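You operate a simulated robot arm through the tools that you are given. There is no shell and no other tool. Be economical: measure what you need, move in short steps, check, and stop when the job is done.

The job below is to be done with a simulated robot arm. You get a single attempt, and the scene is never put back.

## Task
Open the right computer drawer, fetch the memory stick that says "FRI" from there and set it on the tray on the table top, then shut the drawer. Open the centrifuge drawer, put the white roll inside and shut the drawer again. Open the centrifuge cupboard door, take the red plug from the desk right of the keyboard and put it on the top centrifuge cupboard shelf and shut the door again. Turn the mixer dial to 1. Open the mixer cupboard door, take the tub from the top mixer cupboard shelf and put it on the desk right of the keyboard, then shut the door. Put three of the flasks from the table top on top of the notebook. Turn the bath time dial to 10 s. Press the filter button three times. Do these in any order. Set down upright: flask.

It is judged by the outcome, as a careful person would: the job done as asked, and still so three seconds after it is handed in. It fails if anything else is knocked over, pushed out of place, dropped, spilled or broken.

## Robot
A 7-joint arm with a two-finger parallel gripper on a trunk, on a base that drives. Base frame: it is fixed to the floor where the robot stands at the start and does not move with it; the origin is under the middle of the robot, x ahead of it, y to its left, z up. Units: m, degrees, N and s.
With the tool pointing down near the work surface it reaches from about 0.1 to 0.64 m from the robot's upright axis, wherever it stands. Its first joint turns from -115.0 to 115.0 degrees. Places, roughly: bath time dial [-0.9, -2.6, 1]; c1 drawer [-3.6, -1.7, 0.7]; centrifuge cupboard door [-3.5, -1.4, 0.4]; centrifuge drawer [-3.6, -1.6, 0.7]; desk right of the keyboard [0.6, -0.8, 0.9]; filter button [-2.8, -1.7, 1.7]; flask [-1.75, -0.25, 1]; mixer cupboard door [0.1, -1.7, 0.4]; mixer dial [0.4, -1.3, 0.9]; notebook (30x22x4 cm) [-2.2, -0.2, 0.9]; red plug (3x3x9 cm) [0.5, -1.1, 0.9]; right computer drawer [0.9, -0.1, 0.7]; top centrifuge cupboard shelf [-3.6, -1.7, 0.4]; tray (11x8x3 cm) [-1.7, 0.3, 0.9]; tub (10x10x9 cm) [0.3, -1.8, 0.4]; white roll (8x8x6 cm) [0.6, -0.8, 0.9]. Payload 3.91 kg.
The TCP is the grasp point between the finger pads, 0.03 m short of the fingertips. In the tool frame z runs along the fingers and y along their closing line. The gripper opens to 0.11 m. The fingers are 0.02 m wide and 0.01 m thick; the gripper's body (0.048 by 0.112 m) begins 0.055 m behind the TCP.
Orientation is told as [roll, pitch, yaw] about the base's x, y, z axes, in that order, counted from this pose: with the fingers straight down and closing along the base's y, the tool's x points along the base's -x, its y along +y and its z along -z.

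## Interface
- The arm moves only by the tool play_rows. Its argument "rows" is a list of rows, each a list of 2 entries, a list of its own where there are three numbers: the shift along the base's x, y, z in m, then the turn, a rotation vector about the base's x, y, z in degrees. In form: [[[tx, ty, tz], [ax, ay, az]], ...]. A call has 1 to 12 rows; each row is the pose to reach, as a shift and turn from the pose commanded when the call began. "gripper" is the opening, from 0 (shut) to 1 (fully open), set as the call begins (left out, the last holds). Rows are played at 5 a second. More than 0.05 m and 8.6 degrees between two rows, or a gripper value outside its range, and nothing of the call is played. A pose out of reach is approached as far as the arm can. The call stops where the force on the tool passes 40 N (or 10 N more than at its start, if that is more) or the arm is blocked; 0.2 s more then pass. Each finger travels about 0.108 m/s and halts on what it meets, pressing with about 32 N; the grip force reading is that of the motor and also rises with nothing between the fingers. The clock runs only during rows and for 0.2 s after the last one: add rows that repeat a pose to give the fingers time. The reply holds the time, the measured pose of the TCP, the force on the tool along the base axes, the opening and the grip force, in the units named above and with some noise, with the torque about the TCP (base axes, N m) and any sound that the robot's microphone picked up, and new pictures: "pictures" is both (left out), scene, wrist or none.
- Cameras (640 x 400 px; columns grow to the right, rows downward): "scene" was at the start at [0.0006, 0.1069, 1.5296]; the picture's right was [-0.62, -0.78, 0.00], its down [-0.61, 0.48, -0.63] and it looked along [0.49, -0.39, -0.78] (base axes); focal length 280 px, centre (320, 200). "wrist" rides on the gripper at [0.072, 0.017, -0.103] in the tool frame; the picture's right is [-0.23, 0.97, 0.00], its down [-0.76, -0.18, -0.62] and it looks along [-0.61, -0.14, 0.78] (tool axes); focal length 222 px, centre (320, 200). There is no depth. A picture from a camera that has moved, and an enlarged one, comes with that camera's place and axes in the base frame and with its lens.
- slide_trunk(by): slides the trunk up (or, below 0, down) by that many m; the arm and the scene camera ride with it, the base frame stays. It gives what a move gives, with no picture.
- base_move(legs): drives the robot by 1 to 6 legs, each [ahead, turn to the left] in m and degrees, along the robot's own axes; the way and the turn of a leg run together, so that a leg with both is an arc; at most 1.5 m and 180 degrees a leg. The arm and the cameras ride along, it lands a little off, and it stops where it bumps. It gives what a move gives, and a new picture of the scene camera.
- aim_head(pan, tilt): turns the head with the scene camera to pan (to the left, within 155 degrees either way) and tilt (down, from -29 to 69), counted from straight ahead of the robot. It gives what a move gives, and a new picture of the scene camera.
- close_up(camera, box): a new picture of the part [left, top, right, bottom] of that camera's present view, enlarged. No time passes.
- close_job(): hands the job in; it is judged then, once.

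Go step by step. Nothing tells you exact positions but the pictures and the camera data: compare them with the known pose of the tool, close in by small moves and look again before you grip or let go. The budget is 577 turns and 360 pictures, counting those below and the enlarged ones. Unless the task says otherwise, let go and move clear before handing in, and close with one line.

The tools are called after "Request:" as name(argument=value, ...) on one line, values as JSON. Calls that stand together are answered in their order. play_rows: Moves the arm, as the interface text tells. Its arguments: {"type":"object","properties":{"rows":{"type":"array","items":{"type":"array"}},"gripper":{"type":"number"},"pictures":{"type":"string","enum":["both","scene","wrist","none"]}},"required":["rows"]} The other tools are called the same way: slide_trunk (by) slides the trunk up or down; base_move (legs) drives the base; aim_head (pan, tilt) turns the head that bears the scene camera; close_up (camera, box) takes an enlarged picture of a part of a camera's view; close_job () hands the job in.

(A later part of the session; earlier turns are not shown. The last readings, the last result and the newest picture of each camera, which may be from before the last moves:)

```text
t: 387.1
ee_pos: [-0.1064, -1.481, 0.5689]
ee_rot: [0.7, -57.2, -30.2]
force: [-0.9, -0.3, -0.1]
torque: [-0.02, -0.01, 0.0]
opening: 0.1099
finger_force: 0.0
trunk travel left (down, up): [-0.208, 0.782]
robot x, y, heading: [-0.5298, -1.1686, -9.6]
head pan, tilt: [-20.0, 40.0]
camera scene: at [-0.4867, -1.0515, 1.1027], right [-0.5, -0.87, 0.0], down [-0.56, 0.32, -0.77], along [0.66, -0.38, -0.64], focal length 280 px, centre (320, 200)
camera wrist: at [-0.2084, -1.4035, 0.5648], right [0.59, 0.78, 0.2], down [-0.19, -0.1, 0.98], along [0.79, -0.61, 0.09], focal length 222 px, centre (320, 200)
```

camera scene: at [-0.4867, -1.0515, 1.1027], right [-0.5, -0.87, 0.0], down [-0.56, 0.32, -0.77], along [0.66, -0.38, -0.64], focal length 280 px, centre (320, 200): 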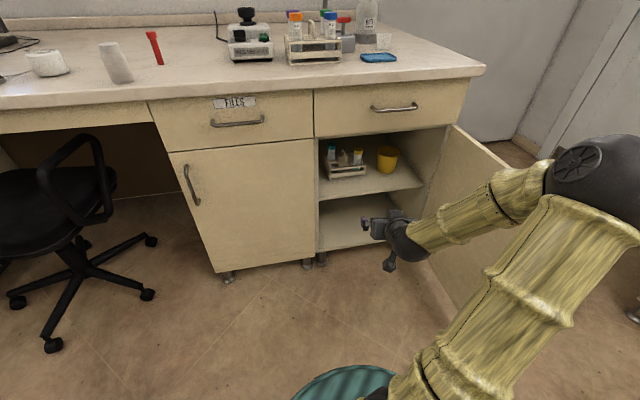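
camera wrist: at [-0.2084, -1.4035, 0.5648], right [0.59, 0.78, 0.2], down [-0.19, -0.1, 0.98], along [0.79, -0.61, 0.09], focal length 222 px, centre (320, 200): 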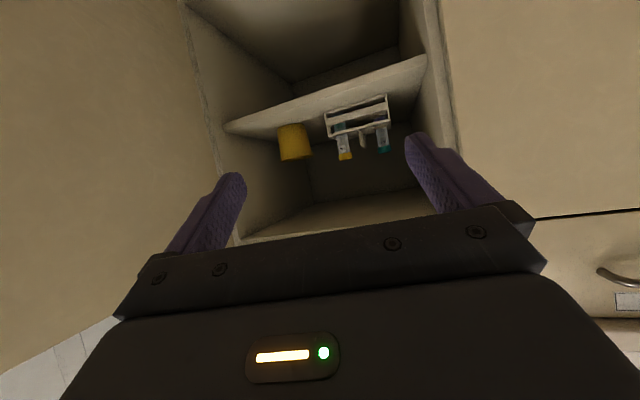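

The tub is at (0.30, -1.85, 0.436). I'll drive closer in two steps, keeping the gripper lined up with the opening.

Request:
base_move(legs=[[0, -20.5], [0.15, 0]])

Request:
play_rows(rows=[[[0, 0, 0], [0, 0, 4]], [[0, 0, 0], [0, 0, 8]], [[0, 0, 0], [0, 0, 12]]], pictures="wrist")

```text
t: 389.6
ee_pos: [-0.1143, -1.6857, 0.5691]
ee_rot: [0.7, -57.1, -51.0]
force: [0.3, 0.0, 0.2]
torque: [0.02, 0.0, -0.01]
opening: 0.1103
finger_force: 0.1
trunk travel left (down, up): [-0.208, 0.782]
robot x, y, heading: [-0.4004, -1.247, -30.5]
head pan, tilt: [-20.0, 40.0]
camera scene: at [-0.3191, -1.15, 1.1027], right [-0.77, -0.63, 0.0], down [-0.41, 0.5, -0.77], along [0.49, -0.59, -0.64], focal length 280 px, centre (320, 200)
```

scene: 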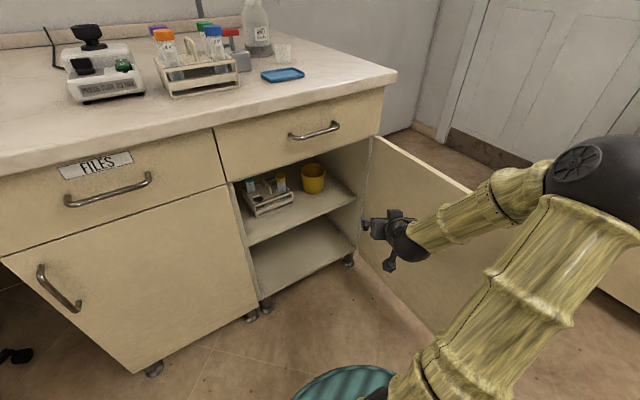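

```text
t: 390.4
ee_pos: [-0.1143, -1.686, 0.5684]
ee_rot: [0.7, -57.1, -38.8]
force: [-0.8, -0.3, -0.3]
torque: [0.01, 0.03, -0.03]
opening: 0.1101
finger_force: 0.1
trunk travel left (down, up): [-0.208, 0.782]
robot x, y, heading: [-0.3986, -1.2466, -30.5]
head pan, tilt: [-20.0, 40.0]
camera wrist: at [-0.2031, -1.5938, 0.565], right [0.7, 0.69, 0.2], down [-0.2, -0.08, 0.98], along [0.69, -0.72, 0.08], focal length 222 px, centre (320, 200)
```

wrist: 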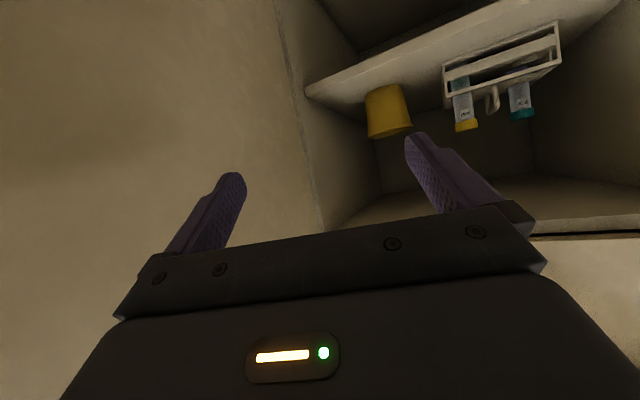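

Request:
base_move(legs=[[0.12, 0]])

Request:
play_rows(rows=[[[0.0, 0.005, -0.02], [0, 0, 5]], [[0.01, 0.01, -0.04], [0, 0, 10]], [[0.02, 0.01, -0.06], [0, 0, 15]]], pictures="both")

```text
t: 391.6
ee_pos: [-0.0099, -1.7479, 0.5678]
ee_rot: [0.7, -57.0, -39.0]
force: [-0.3, 0.5, -0.1]
torque: [0.0, -0.01, -0.03]
opening: 0.1102
finger_force: 0.0
trunk travel left (down, up): [-0.208, 0.782]
robot x, y, heading: [-0.2963, -1.3089, -30.5]
head pan, tilt: [-20.0, 40.0]
camera scene: at [-0.2152, -1.2115, 1.1027], right [-0.77, -0.63, 0.0], down [-0.41, 0.5, -0.77], along [0.49, -0.59, -0.64], focal length 280 px, centre (320, 200)
```

scene: 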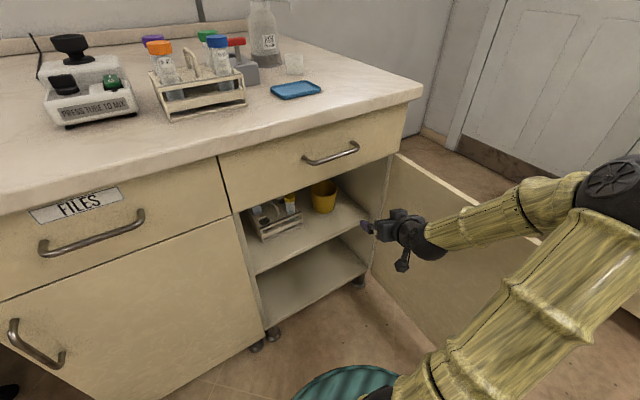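

```text
t: 392.4
ee_pos: [0.0094, -1.7373, 0.5078]
ee_rot: [0.8, -57.0, -23.9]
force: [0.2, 0.1, -0.6]
torque: [0.02, -0.02, -0.04]
opening: 0.1098
finger_force: 0.0
trunk travel left (down, up): [-0.208, 0.782]
robot x, y, heading: [-0.2981, -1.3093, -30.3]
head pan, tilt: [-20.0, 40.0]
camera scene: at [-0.2152, -1.2113, 1.1027], right [-0.77, -0.63, 0.0], down [-0.41, 0.5, -0.77], along [0.49, -0.59, -0.64], focal length 280 px, centre (320, 200)
camera wrist: at [-0.1001, -1.6709, 0.5043], right [0.5, 0.84, 0.2], down [-0.17, -0.13, 0.98], along [0.85, -0.52, 0.08], focal length 222 px, centre (320, 200)
```

scene: 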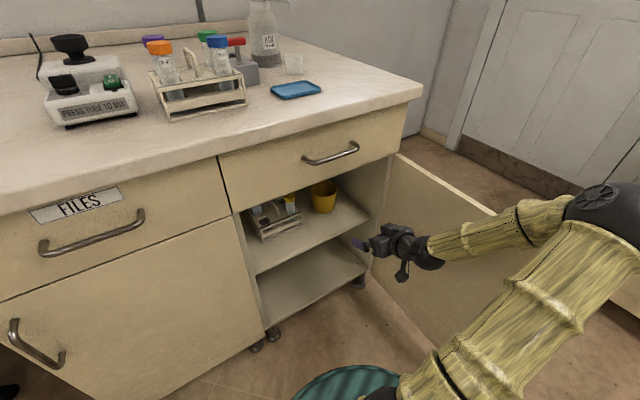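
wrist: 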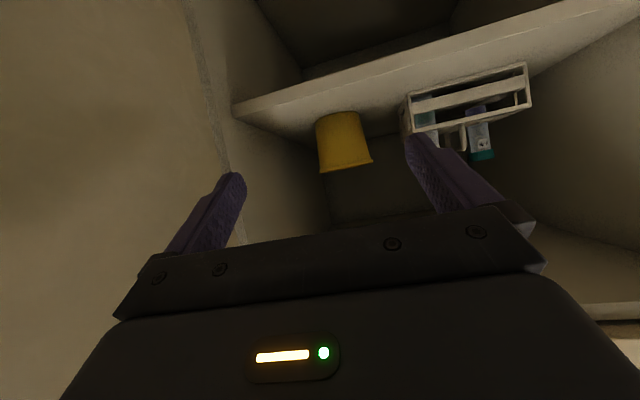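

The tub sits at (0.305, -1.846), z 0.395 to 0.49. I'll move in with the gripper fully open, stopping short to check the alignment.

Request:
play_rows(rows=[[[0.04, -0.015, -0.015], [0, 0, 1]], [[0.08, -0.03, -0.03], [0, 0, 2]], [[0.12, -0.045, -0.04], [0, 0, 3]], [[0.16, -0.06, -0.05], [0, 0, 3]], [[0.195, -0.073, -0.05], [0, 0, 3]]], pictures="both")

```text
t: 393.6
ee_pos: [0.2036, -1.8103, 0.4592]
ee_rot: [0.7, -57.2, -21.0]
force: [0.7, -0.6, 0.0]
torque: [0.0, 0.03, 0.0]
opening: 0.1101
finger_force: 0.0
trunk travel left (down, up): [-0.208, 0.782]
robot x, y, heading: [-0.2966, -1.3092, -30.7]
head pan, tilt: [-20.0, 40.0]
camera scene: at [-0.2154, -1.2115, 1.1027], right [-0.77, -0.63, 0.0], down [-0.41, 0.5, -0.77], along [0.49, -0.59, -0.64], focal length 280 px, centre (320, 200)
camera wrist: at [0.0913, -1.7501, 0.4554], right [0.45, 0.87, 0.2], down [-0.17, -0.13, 0.98], along [0.88, -0.48, 0.08], focal length 222 px, centre (320, 200)
```

scene: 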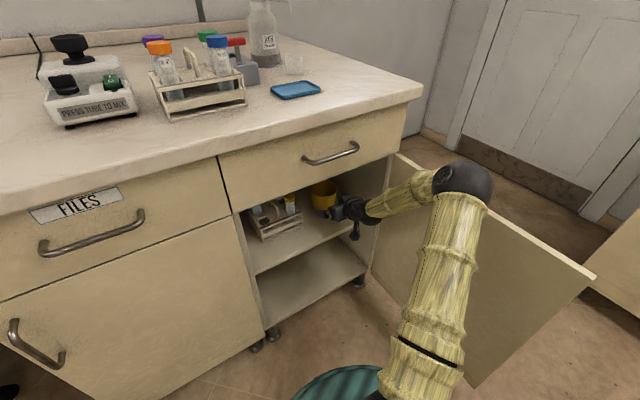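
wrist: 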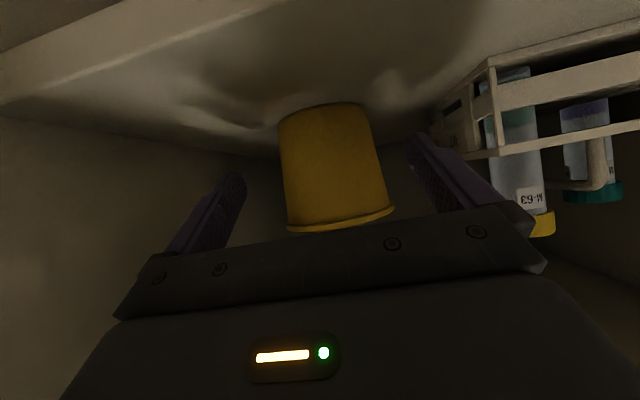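

The tub is between the fingers. I'll advance the last 8.5 cm and grip.

Request:
play_rows(rows=[[[0.03, -0.009, 0], [0, 0, 0]], [[0.055, -0.016, 0], [0, 0, 0]], [[0.075, -0.022, 0.0], [0, 0, 0]], [[0.083, -0.0245, 0.0], [0, 0, 0]]], pictures="wrist")

```text
t: 394.6
ee_pos: [0.2864, -1.8351, 0.4581]
ee_rot: [0.6, -57.1, -21.0]
force: [0.3, 0.3, -1.1]
torque: [-0.01, 0.01, -0.02]
opening: 0.1098
finger_force: 0.1
trunk travel left (down, up): [-0.208, 0.782]
robot x, y, heading: [-0.2951, -1.3092, -30.3]
head pan, tilt: [-20.0, 40.0]
camera wrist: at [0.1744, -1.7745, 0.4548], right [0.45, 0.87, 0.2], down [-0.17, -0.14, 0.98], along [0.88, -0.48, 0.08], focal length 222 px, centre (320, 200)
```

wrist: 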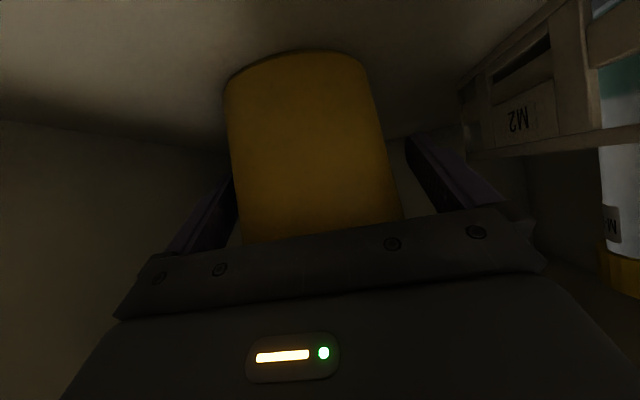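

Request:
play_rows(rows=[[[0, 0, 0], [0, 0, 0]], [[0, 0, 0], [0, 0, 0]], [[0, 0, 0], [0, 0, 0]]], gripper=0.5, pictures="wrist")

```text
t: 395.4
ee_pos: [0.2873, -1.8355, 0.4586]
ee_rot: [0.6, -57.1, -21.0]
force: [0.4, -0.8, 0.1]
torque: [0.02, 0.01, 0.01]
opening: 0.0897
finger_force: 31.9
trunk travel left (down, up): [-0.208, 0.782]
robot x, y, heading: [-0.2959, -1.3079, -30.4]
head pan, tilt: [-20.0, 40.0]
camera wrist: at [0.1744, -1.7744, 0.4549], right [0.45, 0.87, 0.2], down [-0.17, -0.13, 0.98], along [0.88, -0.48, 0.08], focal length 222 px, centre (320, 200)
```

wrist: 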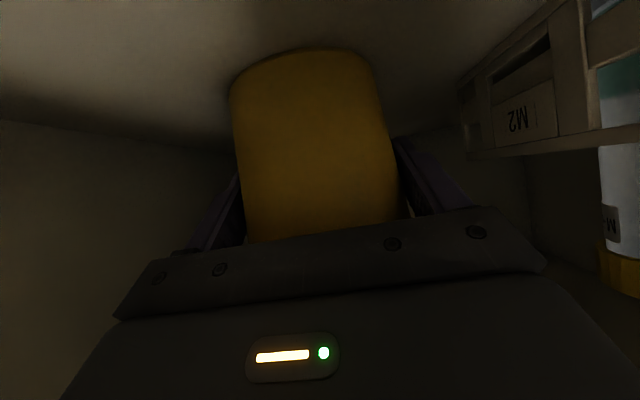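

The tub is gripped at 9 cm. I'll lift it slightly and draw it straight out.

Request:
play_rows(rows=[[[0, 0, 0.01], [0, 0, 0]], [[0, 0, 0.02], [0, 0, 0]], [[0, 0, 0.03], [0, 0, 0]], [[-0.03, 0.009, 0.03], [0, 0, 0]], [[-0.06, 0.018, 0.03], [0, 0, 0]], [[-0.1, 0.03, 0.03], [0, 0, 0]], [[-0.14, 0.045, 0.03], [0, 0, 0]], [[-0.18, 0.06, 0.03], [0, 0, 0]], [[-0.22, 0.075, 0.03], [0, 0, 0]], [[-0.26, 0.09, 0.03], [0, 0, 0]], [[-0.29, 0.1, 0.03], [0, 0, 0]]], gripper=0, pictures="both")

```text
t: 397.9
ee_pos: [-0.0025, -1.7349, 0.4892]
ee_rot: [0.8, -57.1, -20.9]
force: [-0.5, 0.0, -1.3]
torque: [0.02, -0.03, 0.03]
opening: 0.0899
finger_force: 32.8
trunk travel left (down, up): [-0.208, 0.782]
robot x, y, heading: [-0.2964, -1.3119, -30.5]
head pan, tilt: [-20.0, 40.0]
camera scene: at [-0.2149, -1.2116, 1.1027], right [-0.77, -0.63, 0.0], down [-0.41, 0.5, -0.77], along [0.49, -0.59, -0.64], focal length 280 px, centre (320, 200)
camera wrist: at [-0.1158, -1.674, 0.4859], right [0.45, 0.87, 0.2], down [-0.17, -0.13, 0.98], along [0.88, -0.48, 0.08], focal length 222 px, centre (320, 200)
```

scene: 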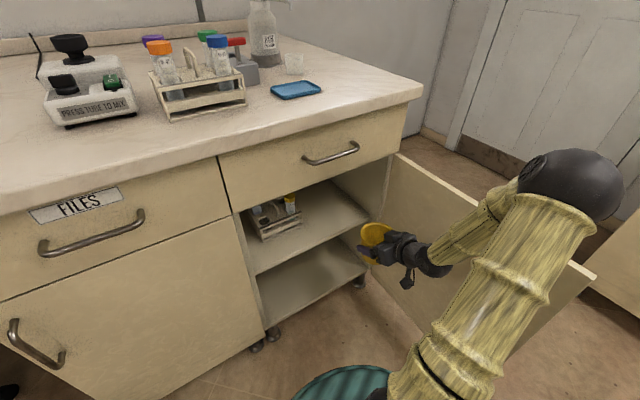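
wrist: 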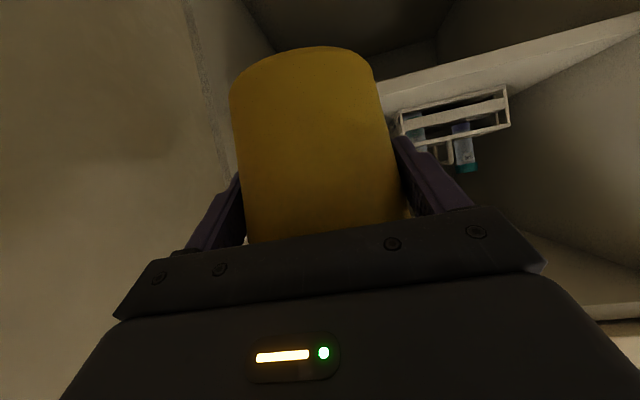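

The tub is out and secure. I'll back away, then raise the trunk to carry it over the desk.

Request:
base_move(legs=[[-0.3, 0]])

Request:
slide_trunk(by=0.4)

Request:
slide_trunk(by=0.2)

```text
t: 399.9
ee_pos: [-0.2616, -1.5829, 0.4896]
ee_rot: [0.8, -57.1, -21.1]
force: [0.1, -0.9, 0.3]
torque: [0.03, -0.03, 0.01]
opening: 0.0898
finger_force: 31.8
trunk travel left (down, up): [-0.208, 0.782]
robot x, y, heading: [-0.554, -1.1566, -30.9]
head pan, tilt: [-20.0, 40.0]
camera scene: at [-0.4733, -1.0587, 1.1027], right [-0.77, -0.63, 0.0], down [-0.41, 0.5, -0.77], along [0.49, -0.59, -0.64], focal length 280 px, centre (320, 200)
```

scene: 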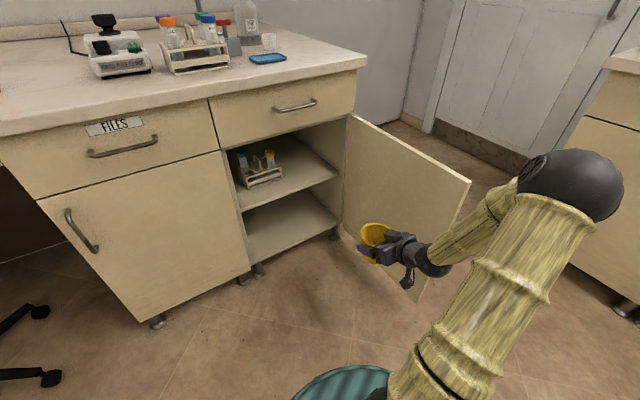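

```text
t: 403.7
ee_pos: [-0.2621, -1.5829, 0.8896]
ee_rot: [0.7, -57.2, -21.0]
force: [-0.3, 0.8, -0.4]
torque: [0.01, 0.01, 0.0]
opening: 0.0896
finger_force: 32.1
trunk travel left (down, up): [-0.608, 0.382]
robot x, y, heading: [-0.5524, -1.1569, -30.9]
head pan, tilt: [-20.0, 40.0]
```

```text
t: 405.9
ee_pos: [-0.2626, -1.5812, 1.0896]
ee_rot: [0.8, -57.0, -21.0]
force: [1.1, -0.5, -0.8]
torque: [-0.05, -0.01, 0.02]
opening: 0.0895
finger_force: 31.7
trunk travel left (down, up): [-0.808, 0.182]
robot x, y, heading: [-0.553, -1.158, -30.8]
head pan, tilt: [-20.0, 40.0]
```

Request:
base_move(legs=[[0, 49.6], [0.57, 0], [0, -3.8]])

Request:
aim_head(pan=-10, tilt=45)

```text
t: 411.8
ee_pos: [0.4949, -1.0617, 1.0898]
ee_rot: [0.8, -57.0, 24.6]
force: [-1.0, 0.2, -0.8]
torque: [0.0, -0.02, 0.01]
opening: 0.0895
finger_force: 32.1
trunk travel left (down, up): [-0.808, 0.182]
robot x, y, heading: [-0.015, -0.9713, 14.9]
head pan, tilt: [-20.0, 40.0]
camera scene: at [-0.0254, -0.848, 1.7028], right [-0.09, -1.0, 0.0], down [-0.64, 0.06, -0.77], along [0.76, -0.07, -0.64], focal length 280 px, centre (320, 200)
```

scene: 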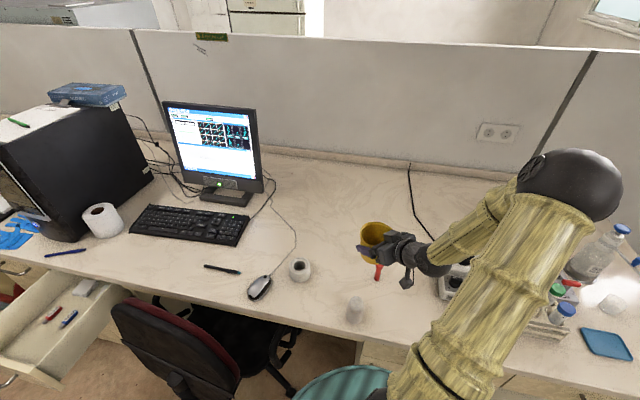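

```text
t: 412.6
ee_pos: [0.4955, -1.0626, 1.0908]
ee_rot: [0.7, -57.0, 24.6]
force: [-0.1, -0.4, -1.1]
torque: [0.0, 0.01, 0.0]
opening: 0.0897
finger_force: 32.4
trunk travel left (down, up): [-0.808, 0.182]
robot x, y, heading: [-0.0134, -0.9727, 14.5]
head pan, tilt: [-10.0, 45.0]
camera scene: at [-0.0289, -0.8328, 1.6955], right [0.08, -1.0, 0.0], down [-0.7, -0.06, -0.71], along [0.7, 0.06, -0.71], focal length 280 px, centre (320, 200)
```

scene: 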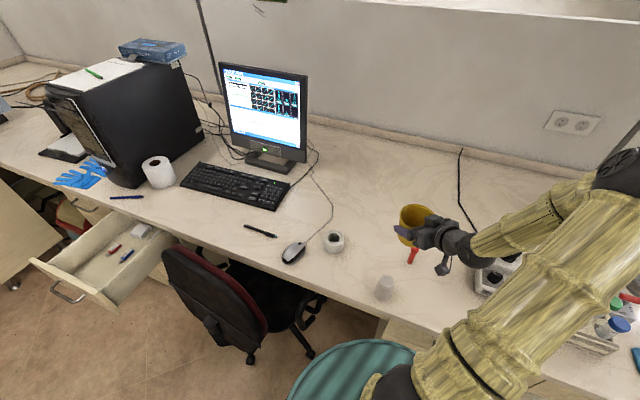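

I'll set the tub at about (0.64, -0.95), clear of everything. First I need the shoulder lower relative to the tool, so I'll raise the tool, then lower the trunk.

Request:
play_rows(rows=[[[0, 0, 0.04], [0, 0, 0]], [[0.01, 0.01, 0.08], [0, 0, -2]], [[0.02, 0.02, 0.12], [0, 0, -4]], [[0.03, 0.03, 0.16], [0, 0, -6]], [[0.04, 0.04, 0.2], [0, 0, -8]], [[0.05, 0.05, 0.24], [0, 0, -10]]], pictures="none")

```text
t: 413.9
ee_pos: [0.5461, -1.0099, 1.3297]
ee_rot: [0.6, -57.0, 14.8]
force: [-0.3, 0.5, -0.3]
torque: [-0.01, 0.02, -0.02]
opening: 0.0893
finger_force: 32.4
trunk travel left (down, up): [-0.808, 0.182]
robot x, y, heading: [-0.0131, -0.9739, 14.6]
head pan, tilt: [-10.0, 45.0]
```

Request:
slide_trunk(by=-0.25)

Request:
play_rows(rows=[[[0.03, 0.02, 0.02], [0, 0, 0]], [[0.06, 0.04, 0.02], [0, 0, 0]], [[0.08, 0.056, 0.0], [0, 0, 0]], [[0.08, 0.056, -0.03], [0, 0, 0]], [[0.08, 0.056, -0.06], [0, 0, 0]]], pictures="both")

```text
t: 416.5
ee_pos: [0.5464, -1.0108, 1.0795]
ee_rot: [0.7, -57.1, 14.6]
force: [-0.7, 0.1, -0.4]
torque: [-0.02, -0.02, -0.03]
opening: 0.0894
finger_force: 31.7
trunk travel left (down, up): [-0.558, 0.432]
robot x, y, heading: [-0.0114, -0.9727, 14.7]
head pan, tilt: [-10.0, 45.0]
```

```text
t: 417.7
ee_pos: [0.6268, -0.9556, 1.0198]
ee_rot: [0.6, -57.2, 14.7]
force: [0.3, -1.0, -0.8]
torque: [0.0, 0.02, 0.03]
opening: 0.0896
finger_force: 31.8
trunk travel left (down, up): [-0.558, 0.432]
robot x, y, heading: [-0.0145, -0.9749, 14.6]
head pan, tilt: [-10.0, 45.0]
camera scene: at [-0.0287, -0.8326, 1.4455], right [0.08, -1.0, 0.0], down [-0.7, -0.06, -0.71], along [0.7, 0.06, -0.71], focal length 280 px, centre (320, 200)
camera wrist: at [0.501, -0.9707, 1.0155], right [-0.14, 0.97, 0.2], down [-0.06, -0.21, 0.98], along [0.99, 0.12, 0.08], focal length 222 px, centre (320, 200)
```

scene: 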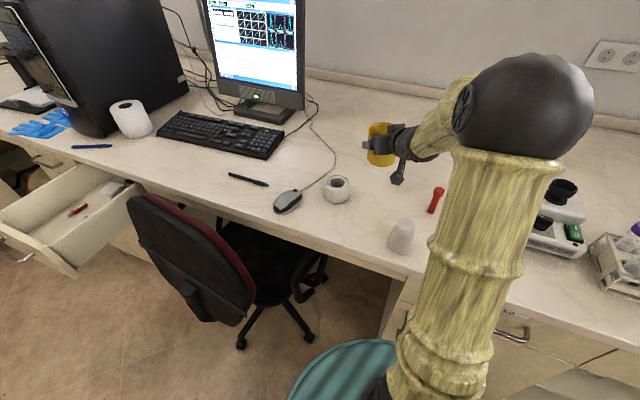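
wrist: 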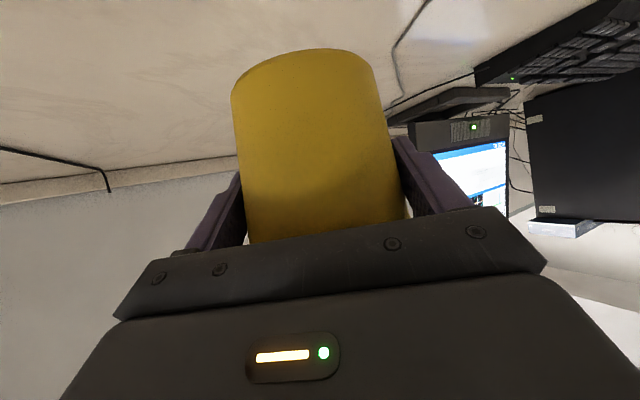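

Request:
play_rows(rows=[[[0, 0, -0.03], [0, 0, 0]], [[0, 0, -0.055], [0, 0, 0]], [[0, 0, -0.063], [0, 0, 0]], [[0, 0, -0.068], [0, 0, 0]]], pictures="none")

```text
t: 418.7
ee_pos: [0.6246, -0.9552, 0.9506]
ee_rot: [0.7, -57.0, 14.5]
force: [0.3, -0.1, -0.4]
torque: [-0.04, 0.0, -0.01]
opening: 0.0893
finger_force: 32.8
trunk travel left (down, up): [-0.558, 0.432]
robot x, y, heading: [-0.0132, -0.9749, 14.8]
head pan, tilt: [-10.0, 45.0]
```

Request:
play_rows(rows=[[[0, 0, -0.003], [0, 0, 0]], [[0, 0, -0.006], [0, 0, 0]], [[0, 0, -0.009], [0, 0, 0]], [[0, 0, -0.012], [0, 0, 0]]], pictures="wrist")

```text
t: 419.7
ee_pos: [0.6245, -0.9548, 0.9388]
ee_rot: [0.7, -57.2, 14.6]
force: [-1.0, -0.5, -0.6]
torque: [0.0, -0.01, 0.0]
opening: 0.0893
finger_force: 32.4
trunk travel left (down, up): [-0.558, 0.432]
robot x, y, heading: [-0.016, -0.9735, 14.7]
head pan, tilt: [-10.0, 45.0]
camera wrist: at [0.4995, -0.971, 0.9354], right [-0.14, 0.97, 0.2], down [-0.06, -0.21, 0.98], along [0.99, 0.12, 0.08], focal length 222 px, centre (320, 200)
```

wrist: 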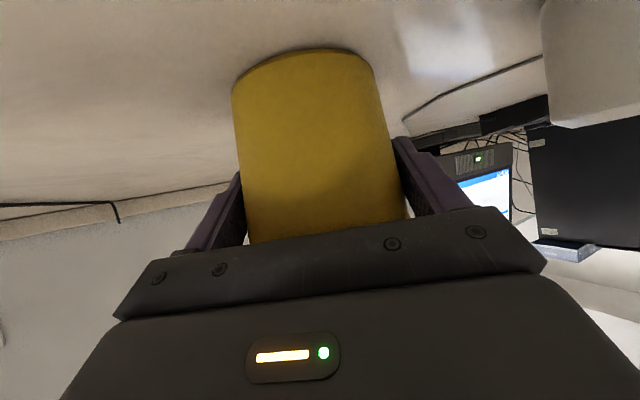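

Request:
play_rows(rows=[[[0, 0, -0.003], [0, 0, 0]], [[0, 0, -0.006], [0, 0, 0]], [[0, 0, -0.009], [0, 0, 0]], [[0, 0, -0.012], [0, 0, 0]]], pictures="none")

```text
t: 420.7
ee_pos: [0.624, -0.9542, 0.9337]
ee_rot: [0.5, -57.8, 14.9]
force: [0.2, 1.0, 38.9]
torque: [-0.25, 0.33, -0.01]
opening: 0.089
finger_force: 31.4
trunk travel left (down, up): [-0.558, 0.432]
robot x, y, heading: [-0.0135, -0.9742, 14.9]
head pan, tilt: [-10.0, 45.0]
```

It's touching the desk. I'll ease off, open fully and pull straight back.

Request:
play_rows(rows=[[[0, 0, 0.006], [0, 0, 0]], [[0, 0, 0.006], [0, 0, 0]]], pictures="none")

Request:
play_rows(rows=[[[0, 0, 0], [0, 0, 0]], [[0, 0, 0], [0, 0, 0]], [[-0.016, -0.004, 0.008], [0, 0, 0]], [[-0.04, -0.0105, 0.02], [0, 0, 0]], [[-0.075, -0.02, 0.04], [0, 0, 0]], [[-0.1, -0.026, 0.08], [0, 0, 0]], [[-0.12, -0.031, 0.12], [0, 0, 0]]], gripper=1.0, pictures="both")

```text
t: 421.3
ee_pos: [0.6232, -0.9544, 0.9345]
ee_rot: [0.7, -57.1, 14.7]
force: [0.2, 2.4, 15.7]
torque: [0.05, -0.37, -0.04]
opening: 0.0885
finger_force: 31.7
trunk travel left (down, up): [-0.558, 0.432]
robot x, y, heading: [-0.0112, -0.9726, 14.9]
head pan, tilt: [-10.0, 45.0]
```

```text
t: 422.9
ee_pos: [0.5051, -0.9867, 1.0544]
ee_rot: [0.6, -57.1, 14.8]
force: [-0.2, -0.5, 0.5]
torque: [0.0, -0.02, 0.01]
opening: 0.1101
finger_force: 0.1
trunk travel left (down, up): [-0.558, 0.432]
robot x, y, heading: [-0.0144, -0.9726, 14.9]
head pan, tilt: [-10.0, 45.0]
camera scene: at [-0.0296, -0.8323, 1.4454], right [0.08, -1.0, 0.0], down [-0.7, -0.06, -0.71], along [0.7, 0.06, -0.71], focal length 280 px, centre (320, 200)
camera wrist: at [0.3792, -1.0025, 1.0506], right [-0.14, 0.97, 0.2], down [-0.06, -0.21, 0.98], along [0.99, 0.12, 0.08], focal length 222 px, centre (320, 200)
```

scene: 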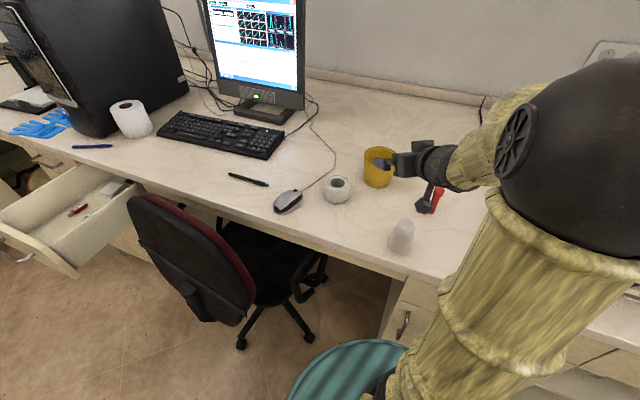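
wrist: 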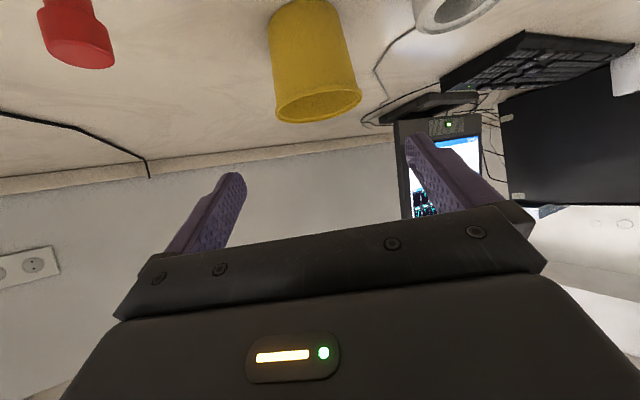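

The tub is on the desk. Now I'll shut the mixer cupboard by retracing the path: drive back to the same spot and regrip the handle.

Request:
play_rows(rows=[[[-0.01, 0, 0.04], [0, 0, 0]], [[-0.02, 0, 0.08], [0, 0, 0]], [[-0.03, 0, 0.12], [0, 0, 0]]], gripper=0.4, pictures="none")

Request:
base_move(legs=[[0, 6.1], [-0.55, 0], [0, -31]])

```text
t: 423.7
ee_pos: [0.476, -0.9877, 1.1723]
ee_rot: [0.7, -57.1, 14.6]
force: [0.8, 0.5, 0.2]
torque: [-0.03, 0.01, 0.01]
opening: 0.0442
finger_force: 0.0
trunk travel left (down, up): [-0.558, 0.432]
robot x, y, heading: [-0.0152, -0.9723, 14.7]
head pan, tilt: [-10.0, 45.0]
```

```text
t: 428.9
ee_pos: [-0.0882, -1.3875, 1.1708]
ee_rot: [0.7, -57.1, -10.4]
force: [-0.5, 0.4, 0.6]
torque: [0.03, 0.04, -0.02]
opening: 0.0442
finger_force: 0.0
trunk travel left (down, up): [-0.558, 0.432]
robot x, y, heading: [-0.5269, -1.1643, -10.0]
head pan, tilt: [-10.0, 45.0]
camera scene: at [-0.4808, -1.0335, 1.4454], right [-0.35, -0.94, 0.0], down [-0.66, 0.25, -0.71], along [0.66, -0.25, -0.71], focal length 280 px, centre (320, 200)
```

scene: 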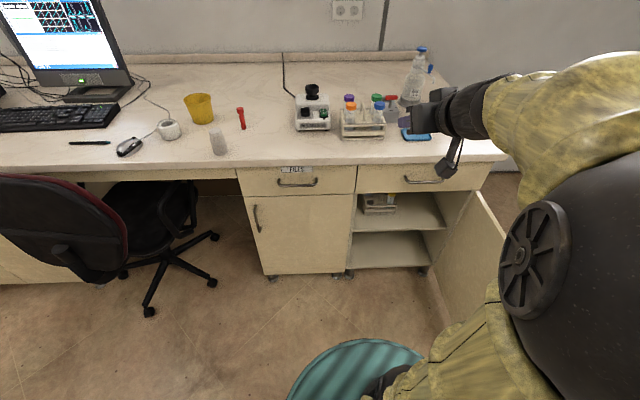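

Request:
play_rows(rows=[[[-0.02, -0.038, -0.01], [0, 0, 2]], [[-0.0403, -0.0754, -0.02], [0, 0, 4]], [[-0.0561, -0.1194, -0.03], [0, 0, 6]], [[-0.0801, -0.1592, -0.04], [0, 0, 8]], [[-0.1081, -0.1973, -0.05], [0, 0, 10]], [[-0.1372, -0.2365, -0.05], [0, 0, 12]], [[-0.1648, -0.2665, -0.06], [0, 0, 14]], [[-0.1928, -0.2985, -0.07], [0, 0, 16]], [[-0.2238, -0.3285, -0.08], [0, 0, 18]], [[-0.2563, -0.3615, -0.09], [0, 0, 20]], [[-0.2938, -0.3875, -0.1], [0, 0, 22]], [[-0.3328, -0.4165, -0.105], [0, 0, 24]]], pictures="none")

```text
t: 431.5
ee_pos: [-0.408, -1.795, 1.0691]
ee_rot: [0.7, -57.0, 13.1]
force: [1.7, 0.8, 0.9]
torque: [-0.05, 0.14, -0.01]
opening: 0.044
finger_force: 0.0
out of reach, approached as far as the arm can: row 12
trunk travel left (down, up): [-0.558, 0.432]
robot x, y, heading: [-0.5272, -1.1645, -10.5]
head pan, tilt: [-10.0, 45.0]
```

Request:
play_rows(rows=[[[-0.015, -0.008, 0], [-1.1, 4.9, 1]], [[-0.03, -0.018, 0], [-2.25, 9.7, 2]], [[-0.042, -0.026, 0], [-2.25, 9.7, 3]]], pictures="none")

```text
t: 432.3
ee_pos: [-0.447, -1.7876, 1.0513]
ee_rot: [1.1, -47.1, 16.1]
force: [0.0, 0.4, -0.3]
torque: [-0.05, -0.01, 0.0]
opening: 0.0442
finger_force: 0.0
out of reach, approached as far as the arm can: row 1, 2, 3
trunk travel left (down, up): [-0.558, 0.432]
robot x, y, heading: [-0.527, -1.1687, -10.6]
head pan, tilt: [-10.0, 45.0]
```

Request:
slide_trunk(by=-0.2)

Request:
play_rows(rows=[[[-0.01, -0.015, 0], [0, 0, 0]], [[-0.02, -0.03, 0], [0, 0, 0]], [[-0.03, -0.04, 0], [0, 0, 0]]], pictures="scene")

```text
t: 434.5
ee_pos: [-0.4471, -1.7887, 0.8515]
ee_rot: [1.1, -47.2, 16.0]
force: [-0.6, 0.4, 1.0]
torque: [0.01, -0.03, 0.0]
opening: 0.044
finger_force: 0.0
trunk travel left (down, up): [-0.358, 0.632]
robot x, y, heading: [-0.5258, -1.1709, -10.2]
head pan, tilt: [-10.0, 45.0]
```

```text
t: 435.3
ee_pos: [-0.4624, -1.7902, 0.8407]
ee_rot: [1.1, -47.1, 16.1]
force: [-0.4, 1.0, 0.7]
torque: [-0.01, 0.0, -0.02]
opening: 0.044
finger_force: 0.1
out of reach, approached as far as the arm can: row 1, 2, 3
trunk travel left (down, up): [-0.358, 0.632]
robot x, y, heading: [-0.5245, -1.1682, -10.2]
head pan, tilt: [-10.0, 45.0]
camera scene: at [-0.4804, -1.033, 1.2454], right [-0.35, -0.94, 0.0], down [-0.66, 0.24, -0.71], along [0.66, -0.25, -0.71], focal length 280 px, centre (320, 200)
```

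scene: 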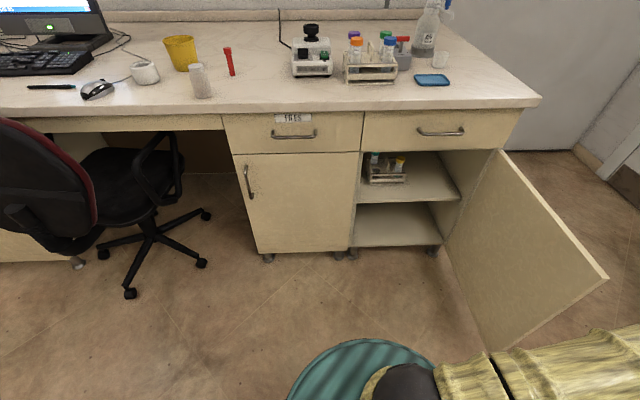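

Request:
base_move(legs=[[0, -7]])

Request:
slide_trunk(by=-0.1)

Request:
play_rows(rows=[[[0, -0.01, -0.03], [0, 0, 2]], [[0, -0.02, -0.06], [0, 0, 4]], [[0, -0.025, -0.09], [0, 0, 7]]], pictures="wrist")

```text
t: 436.3
ee_pos: [-0.5235, -1.7941, 0.8406]
ee_rot: [1.1, -47.2, 10.5]
force: [0.9, 0.0, 0.5]
torque: [-0.02, 0.01, -0.02]
opening: 0.044
finger_force: 0.0
trunk travel left (down, up): [-0.358, 0.632]
robot x, y, heading: [-0.5286, -1.1699, -15.3]
head pan, tilt: [-10.0, 45.0]
stopped in leg 1: the robot was blocked; the commanded pose is now the measured one
camera scene: at [-0.4696, -1.0379, 1.2455], right [-0.43, -0.9, 0.0], down [-0.64, 0.3, -0.71], along [0.64, -0.3, -0.71], focal length 280 px, centre (320, 200)
```

scene: 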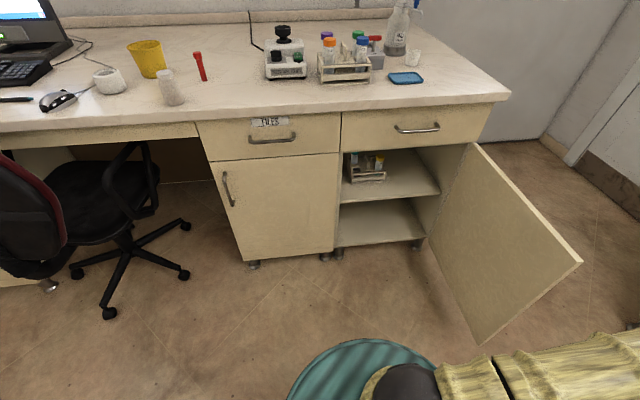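

```text
t: 437.6
ee_pos: [-0.5239, -1.7936, 0.7383]
ee_rot: [1.1, -47.2, 10.4]
force: [1.2, -0.3, 0.5]
torque: [-0.02, 0.03, -0.03]
opening: 0.0441
finger_force: 0.0
trunk travel left (down, up): [-0.258, 0.732]
robot x, y, heading: [-0.5265, -1.1631, -15.2]
head pan, tilt: [-10.0, 45.0]
```

```text
t: 438.4
ee_pos: [-0.5204, -1.8017, 0.6413]
ee_rot: [1.2, -47.2, 17.5]
force: [0.6, 1.0, 0.5]
torque: [0.0, 0.02, 0.0]
opening: 0.0442
finger_force: 0.0
out of reach, approached as far as the arm can: row 1, 2, 3
trunk travel left (down, up): [-0.258, 0.732]
robot x, y, heading: [-0.5216, -1.1658, -15.4]
head pan, tilt: [-10.0, 45.0]
camera wrist: at [-0.6445, -1.8242, 0.6595], right [-0.16, 0.97, 0.18], down [0.12, -0.16, 0.98], along [0.98, 0.18, -0.09], focal length 222 px, centre (320, 200)
```

wrist: 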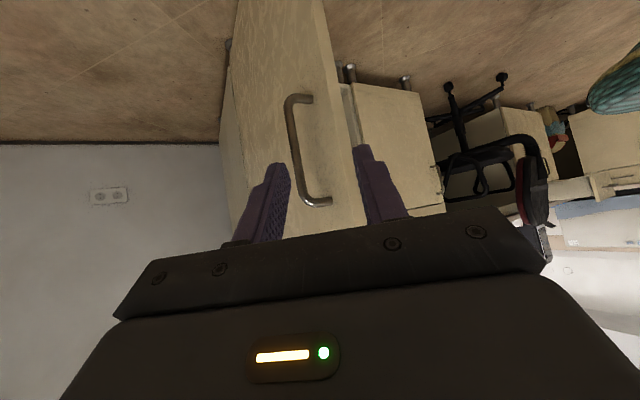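

The view shows my right finger would pass on the wrong side of the door. I'll narrow the opening and square up the tool before sliding onto the handle.

Request:
play_rows(rows=[[[0, 0, -0.01], [0, 0, -5]], [[0, 0, -0.02], [0, 0, -10]], [[0.01, 0, -0.035], [0, 0, -13]], [[0.03, 0, -0.05], [0, 0, -13]], [[0.05, 0, -0.06], [0, 0, -13]]], gripper=0.28, pictures="wrist")

```text
t: 439.6
ee_pos: [-0.4724, -1.8017, 0.583]
ee_rot: [1.1, -47.2, 4.4]
force: [-0.3, -0.3, 0.3]
torque: [-0.02, -0.03, -0.02]
opening: 0.0309
finger_force: 0.2
trunk travel left (down, up): [-0.258, 0.732]
robot x, y, heading: [-0.5268, -1.1686, -15.2]
head pan, tilt: [-10.0, 45.0]
camera wrist: at [-0.5984, -1.7946, 0.6015], right [0.07, 0.98, 0.18], down [0.08, -0.18, 0.98], along [0.99, -0.05, -0.09], focal length 222 px, centre (320, 200)
```

wrist: 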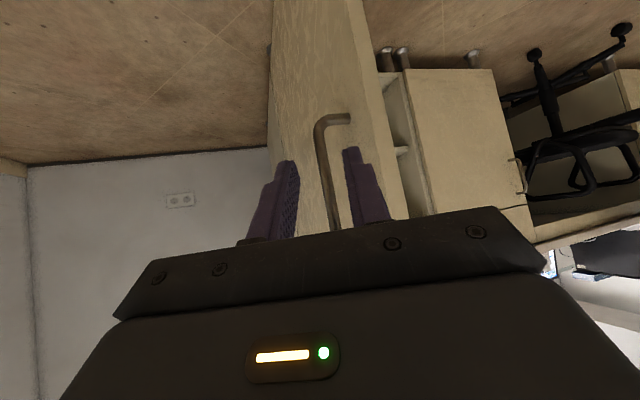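

Request:
play_rows(rows=[[[0.02, -0.001, 0], [0, 0, 0]], [[0.04, -0.002, 0], [0, 0, 0]], [[0.06, -0.002, -0.003], [0, 0, 2]], [[0.078, -0.002, -0.004], [0, 0, 4]]], pictures="wrist")

```text
t: 440.6
ee_pos: [-0.3942, -1.8036, 0.5798]
ee_rot: [1.1, -47.2, 8.4]
force: [0.2, -0.6, -0.2]
torque: [-0.02, -0.02, -0.04]
opening: 0.0308
finger_force: 0.1
trunk travel left (down, up): [-0.258, 0.732]
robot x, y, heading: [-0.5275, -1.1698, -15.6]
head pan, tilt: [-10.0, 45.0]
camera wrist: at [-0.5203, -1.8062, 0.5977], right [0.0, 0.98, 0.18], down [0.09, -0.18, 0.98], along [1.0, 0.02, -0.09], focal length 222 px, centre (320, 200)
```

wrist: 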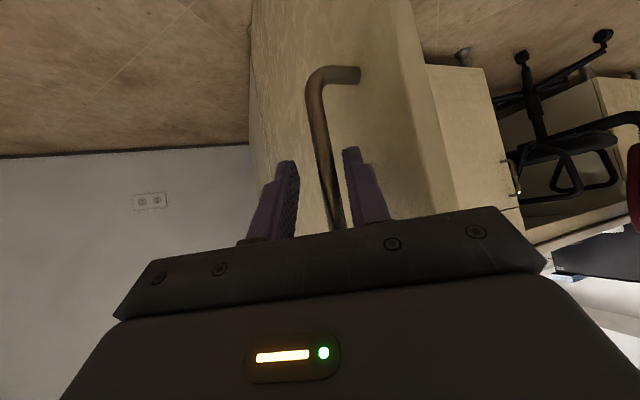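

The fingers straddle the handle correctly. I'll close loosely around it and sweep the door back along its arc.

Request:
play_rows(rows=[[[0, 0, 0], [0, 0, 0]], [[0.0085, 0.0308, 0], [0, 0, 0]], [[0.0192, 0.061, 0], [0, 0, 0]], [[0.032, 0.0904, 0], [0, 0, 0]], [[0.0468, 0.1188, 0], [0, 0, 0]], [[0.0635, 0.1461, 0], [0, 0, 0]], [[0.0822, 0.1722, 0], [0, 0, 0]], [[0.1025, 0.1969, 0], [0, 0, 0]], [[0.1246, 0.2202, 0], [0, 0, 0]], [[0.1482, 0.2418, 0], [0, 0, 0]], [[0.1733, 0.2618, 0], [0, 0, 0]], [[0.1997, 0.2799, 0], [0, 0, 0]]], gripper=0.15, pictures="scene")

```text
t: 443.2
ee_pos: [-0.193, -1.5235, 0.5782]
ee_rot: [1.0, -47.2, 8.5]
force: [1.1, 2.6, -1.2]
torque: [0.05, -0.09, 0.04]
opening: 0.0173
finger_force: 1.0
trunk travel left (down, up): [-0.258, 0.732]
robot x, y, heading: [-0.5268, -1.1723, -15.3]
head pan, tilt: [-10.0, 45.0]
camera scene: at [-0.4696, -1.038, 1.1455], right [-0.43, -0.9, 0.0], down [-0.64, 0.3, -0.71], along [0.64, -0.3, -0.71], focal length 280 px, centre (320, 200)
```

scene: 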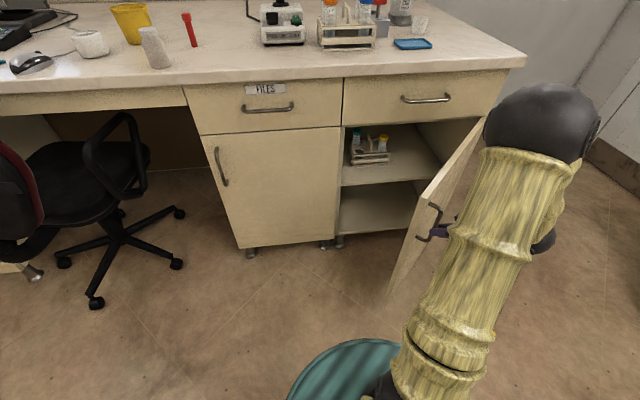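

Request:
play_rows(rows=[[[0.024, 0.0146, 0], [0, 0, -1]], [[0.0488, 0.0276, 0], [0, 0, -3]], [[0.0743, 0.0392, 0], [0, 0, -5]], [[0.1006, 0.0491, 0], [0, 0, -8]], [[0.1273, 0.0574, 0], [0, 0, -11]], [[0.1546, 0.0641, 0], [0, 0, -14]], [[0.1822, 0.0691, 0], [0, 0, -17]], [[0.21, 0.0724, 0], [0, 0, -20]], [[0.238, 0.0739, 0], [0, 0, -23]], [[0.266, 0.0738, 0], [0, 0, -26]], [[0.294, 0.072, 0], [0, 0, -29]], [[0.3218, 0.0684, 0], [0, 0, -32]]], pictures="scene")

```text
t: 445.8
ee_pos: [0.1285, -1.4547, 0.5798]
ee_rot: [1.1, -47.1, -23.6]
force: [0.2, -0.2, 0.0]
torque: [0.0, 0.03, -0.03]
opening: 0.0163
finger_force: 0.0
trunk travel left (down, up): [-0.258, 0.732]
robot x, y, heading: [-0.5276, -1.1695, -15.4]
head pan, tilt: [-10.0, 45.0]
camera scene: at [-0.4696, -1.0378, 1.1454], right [-0.43, -0.9, 0.0], down [-0.64, 0.3, -0.71], along [0.64, -0.3, -0.71], focal length 280 px, centre (320, 200)
```

scene: 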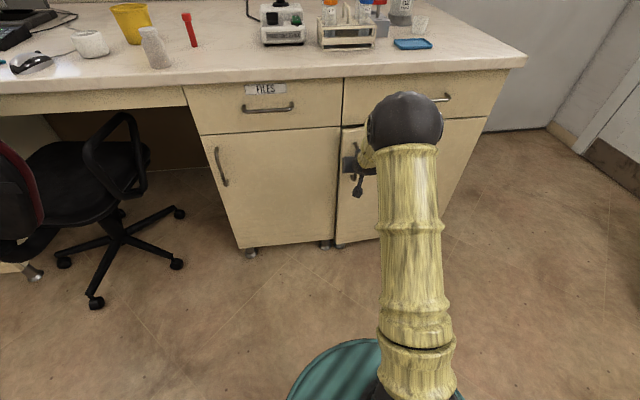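

Request:
play_rows(rows=[[[0.01, -0.003, 0], [0, 0, 0]], [[0.02, -0.006, 0], [0, 0, 0]], [[0.03, -0.009, 0], [0, 0, 0]], [[0.036, -0.011, 0], [0, 0, 0]], [[0.042, -0.013, 0], [0, 0, 0]]], pictures="wrist")

```text
t: 447.0
ee_pos: [0.1694, -1.4684, 0.5812]
ee_rot: [1.0, -47.3, -23.5]
force: [0.3, -0.5, 0.1]
torque: [-0.01, 0.0, 0.02]
opening: 0.0164
finger_force: 0.0
trunk travel left (down, up): [-0.258, 0.732]
robot x, y, heading: [-0.5248, -1.1664, -15.3]
head pan, tilt: [-10.0, 45.0]
camera wrist: at [0.0613, -1.4037, 0.598], right [0.52, 0.84, 0.18], down [-0.02, -0.2, 0.98], along [0.85, -0.51, -0.09], focal length 222 px, centre (320, 200)
```

wrist: 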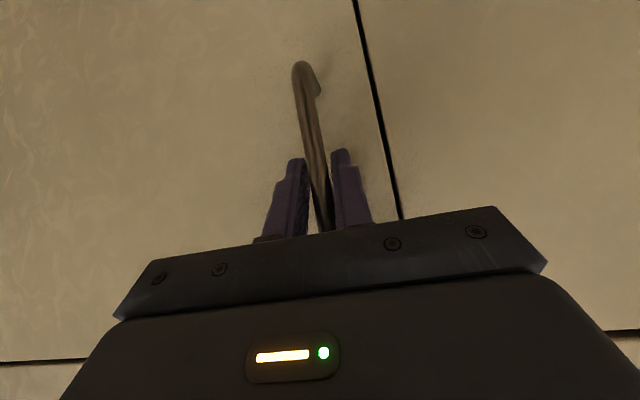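

Request:
play_rows(rows=[[[0.004, -0.001, 0], [0, 0, 0]], [[0.008, -0.0025, 0], [0, 0, 0]], [[0.012, -0.004, 0], [0, 0, 0]], [[0.016, -0.005, 0], [0, 0, 0]]], pictures="none")

```text
t: 447.6
ee_pos: [0.1724, -1.468, 0.5784]
ee_rot: [0.8, -46.6, -23.5]
force: [-19.8, 8.1, 7.7]
torque: [0.06, -0.01, 0.25]
opening: 0.0161
finger_force: 0.1
trunk travel left (down, up): [-0.258, 0.732]
robot x, y, heading: [-0.5267, -1.1689, -15.2]
head pan, tilt: [-10.0, 45.0]
stopped in row 2: the force on the tool passed its limit (the readings are from after the stop); the commanded pose is now the measured one
```

The door is shut. I'll back off, raise up, and go shut the computer drawer.

Request:
play_rows(rows=[[[0, 0, 0], [0, 0, 0]], [[-0.02, 0.006, 0.005], [0, 0, 0]], [[-0.05, 0.016, 0.02], [0, 0, 0]], [[-0.09, 0.03, 0.04], [0, 0, 0]], [[-0.12, 0.04, 0.07], [0, 0, 0]]], gripper=0.4, pictures="none")

Request:
slide_trunk(by=0.2)

Request:
base_move(legs=[[-0.05, 0], [0, 98.5], [1.47, 0], [0, -78]])

Request:
aim_head(pan=-15, tilt=40)

```text
t: 448.8
ee_pos: [0.0548, -1.4284, 0.6459]
ee_rot: [1.0, -46.6, -23.5]
force: [0.6, -0.7, -0.9]
torque: [0.0, 0.0, 0.01]
opening: 0.044
finger_force: 0.1
trunk travel left (down, up): [-0.258, 0.732]
robot x, y, heading: [-0.5263, -1.1657, -15.3]
head pan, tilt: [-10.0, 45.0]
```

```text
t: 450.9
ee_pos: [0.0545, -1.4294, 0.8472]
ee_rot: [1.0, -46.5, -23.6]
force: [0.1, 1.3, 0.3]
torque: [0.0, 0.01, 0.03]
opening: 0.044
finger_force: 0.0
trunk travel left (down, up): [-0.458, 0.532]
robot x, y, heading: [-0.5245, -1.1717, -15.4]
head pan, tilt: [-10.0, 45.0]
```

```text
t: 466.3
ee_pos: [0.2162, 0.2694, 0.8468]
ee_rot: [1.0, -46.6, -2.1]
force: [-1.1, 0.0, 1.6]
torque: [0.02, 0.01, -0.06]
opening: 0.0441
finger_force: 0.0
trunk travel left (down, up): [-0.458, 0.532]
robot x, y, heading: [-0.4206, 0.302, 6.0]
head pan, tilt: [-10.0, 45.0]
camera scene: at [-0.4139, 0.4408, 1.3454], right [-0.07, -1.0, 0.0], down [-0.71, 0.05, -0.71], along [0.71, -0.05, -0.71], focal length 280 px, centre (320, 200)
```

scene: 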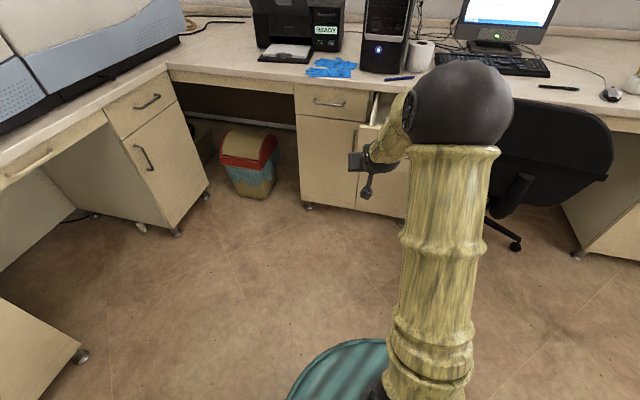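

```text
t: 466.9
ee_pos: [0.2165, 0.2684, 0.8479]
ee_rot: [1.0, -46.7, -2.0]
force: [0.2, -0.1, 0.0]
torque: [-0.02, 0.0, -0.01]
opening: 0.0439
finger_force: 0.1
trunk travel left (down, up): [-0.458, 0.532]
robot x, y, heading: [-0.4192, 0.3005, 6.3]
head pan, tilt: [-15.0, 40.0]
camera scene: at [-0.411, 0.4332, 1.3527], right [-0.15, -0.99, 0.0], down [-0.64, 0.1, -0.77], along [0.76, -0.12, -0.64], focal length 280 px, centre (320, 200)
```

scene: 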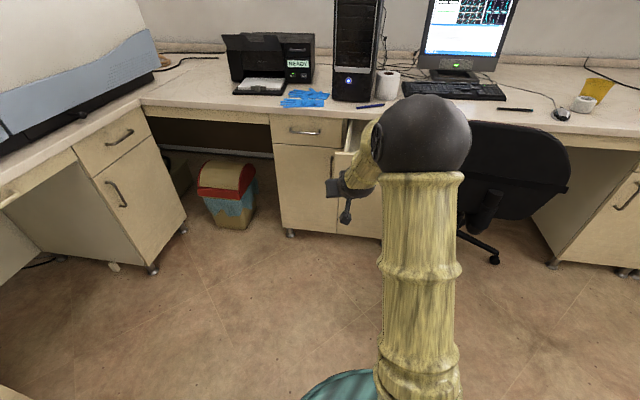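

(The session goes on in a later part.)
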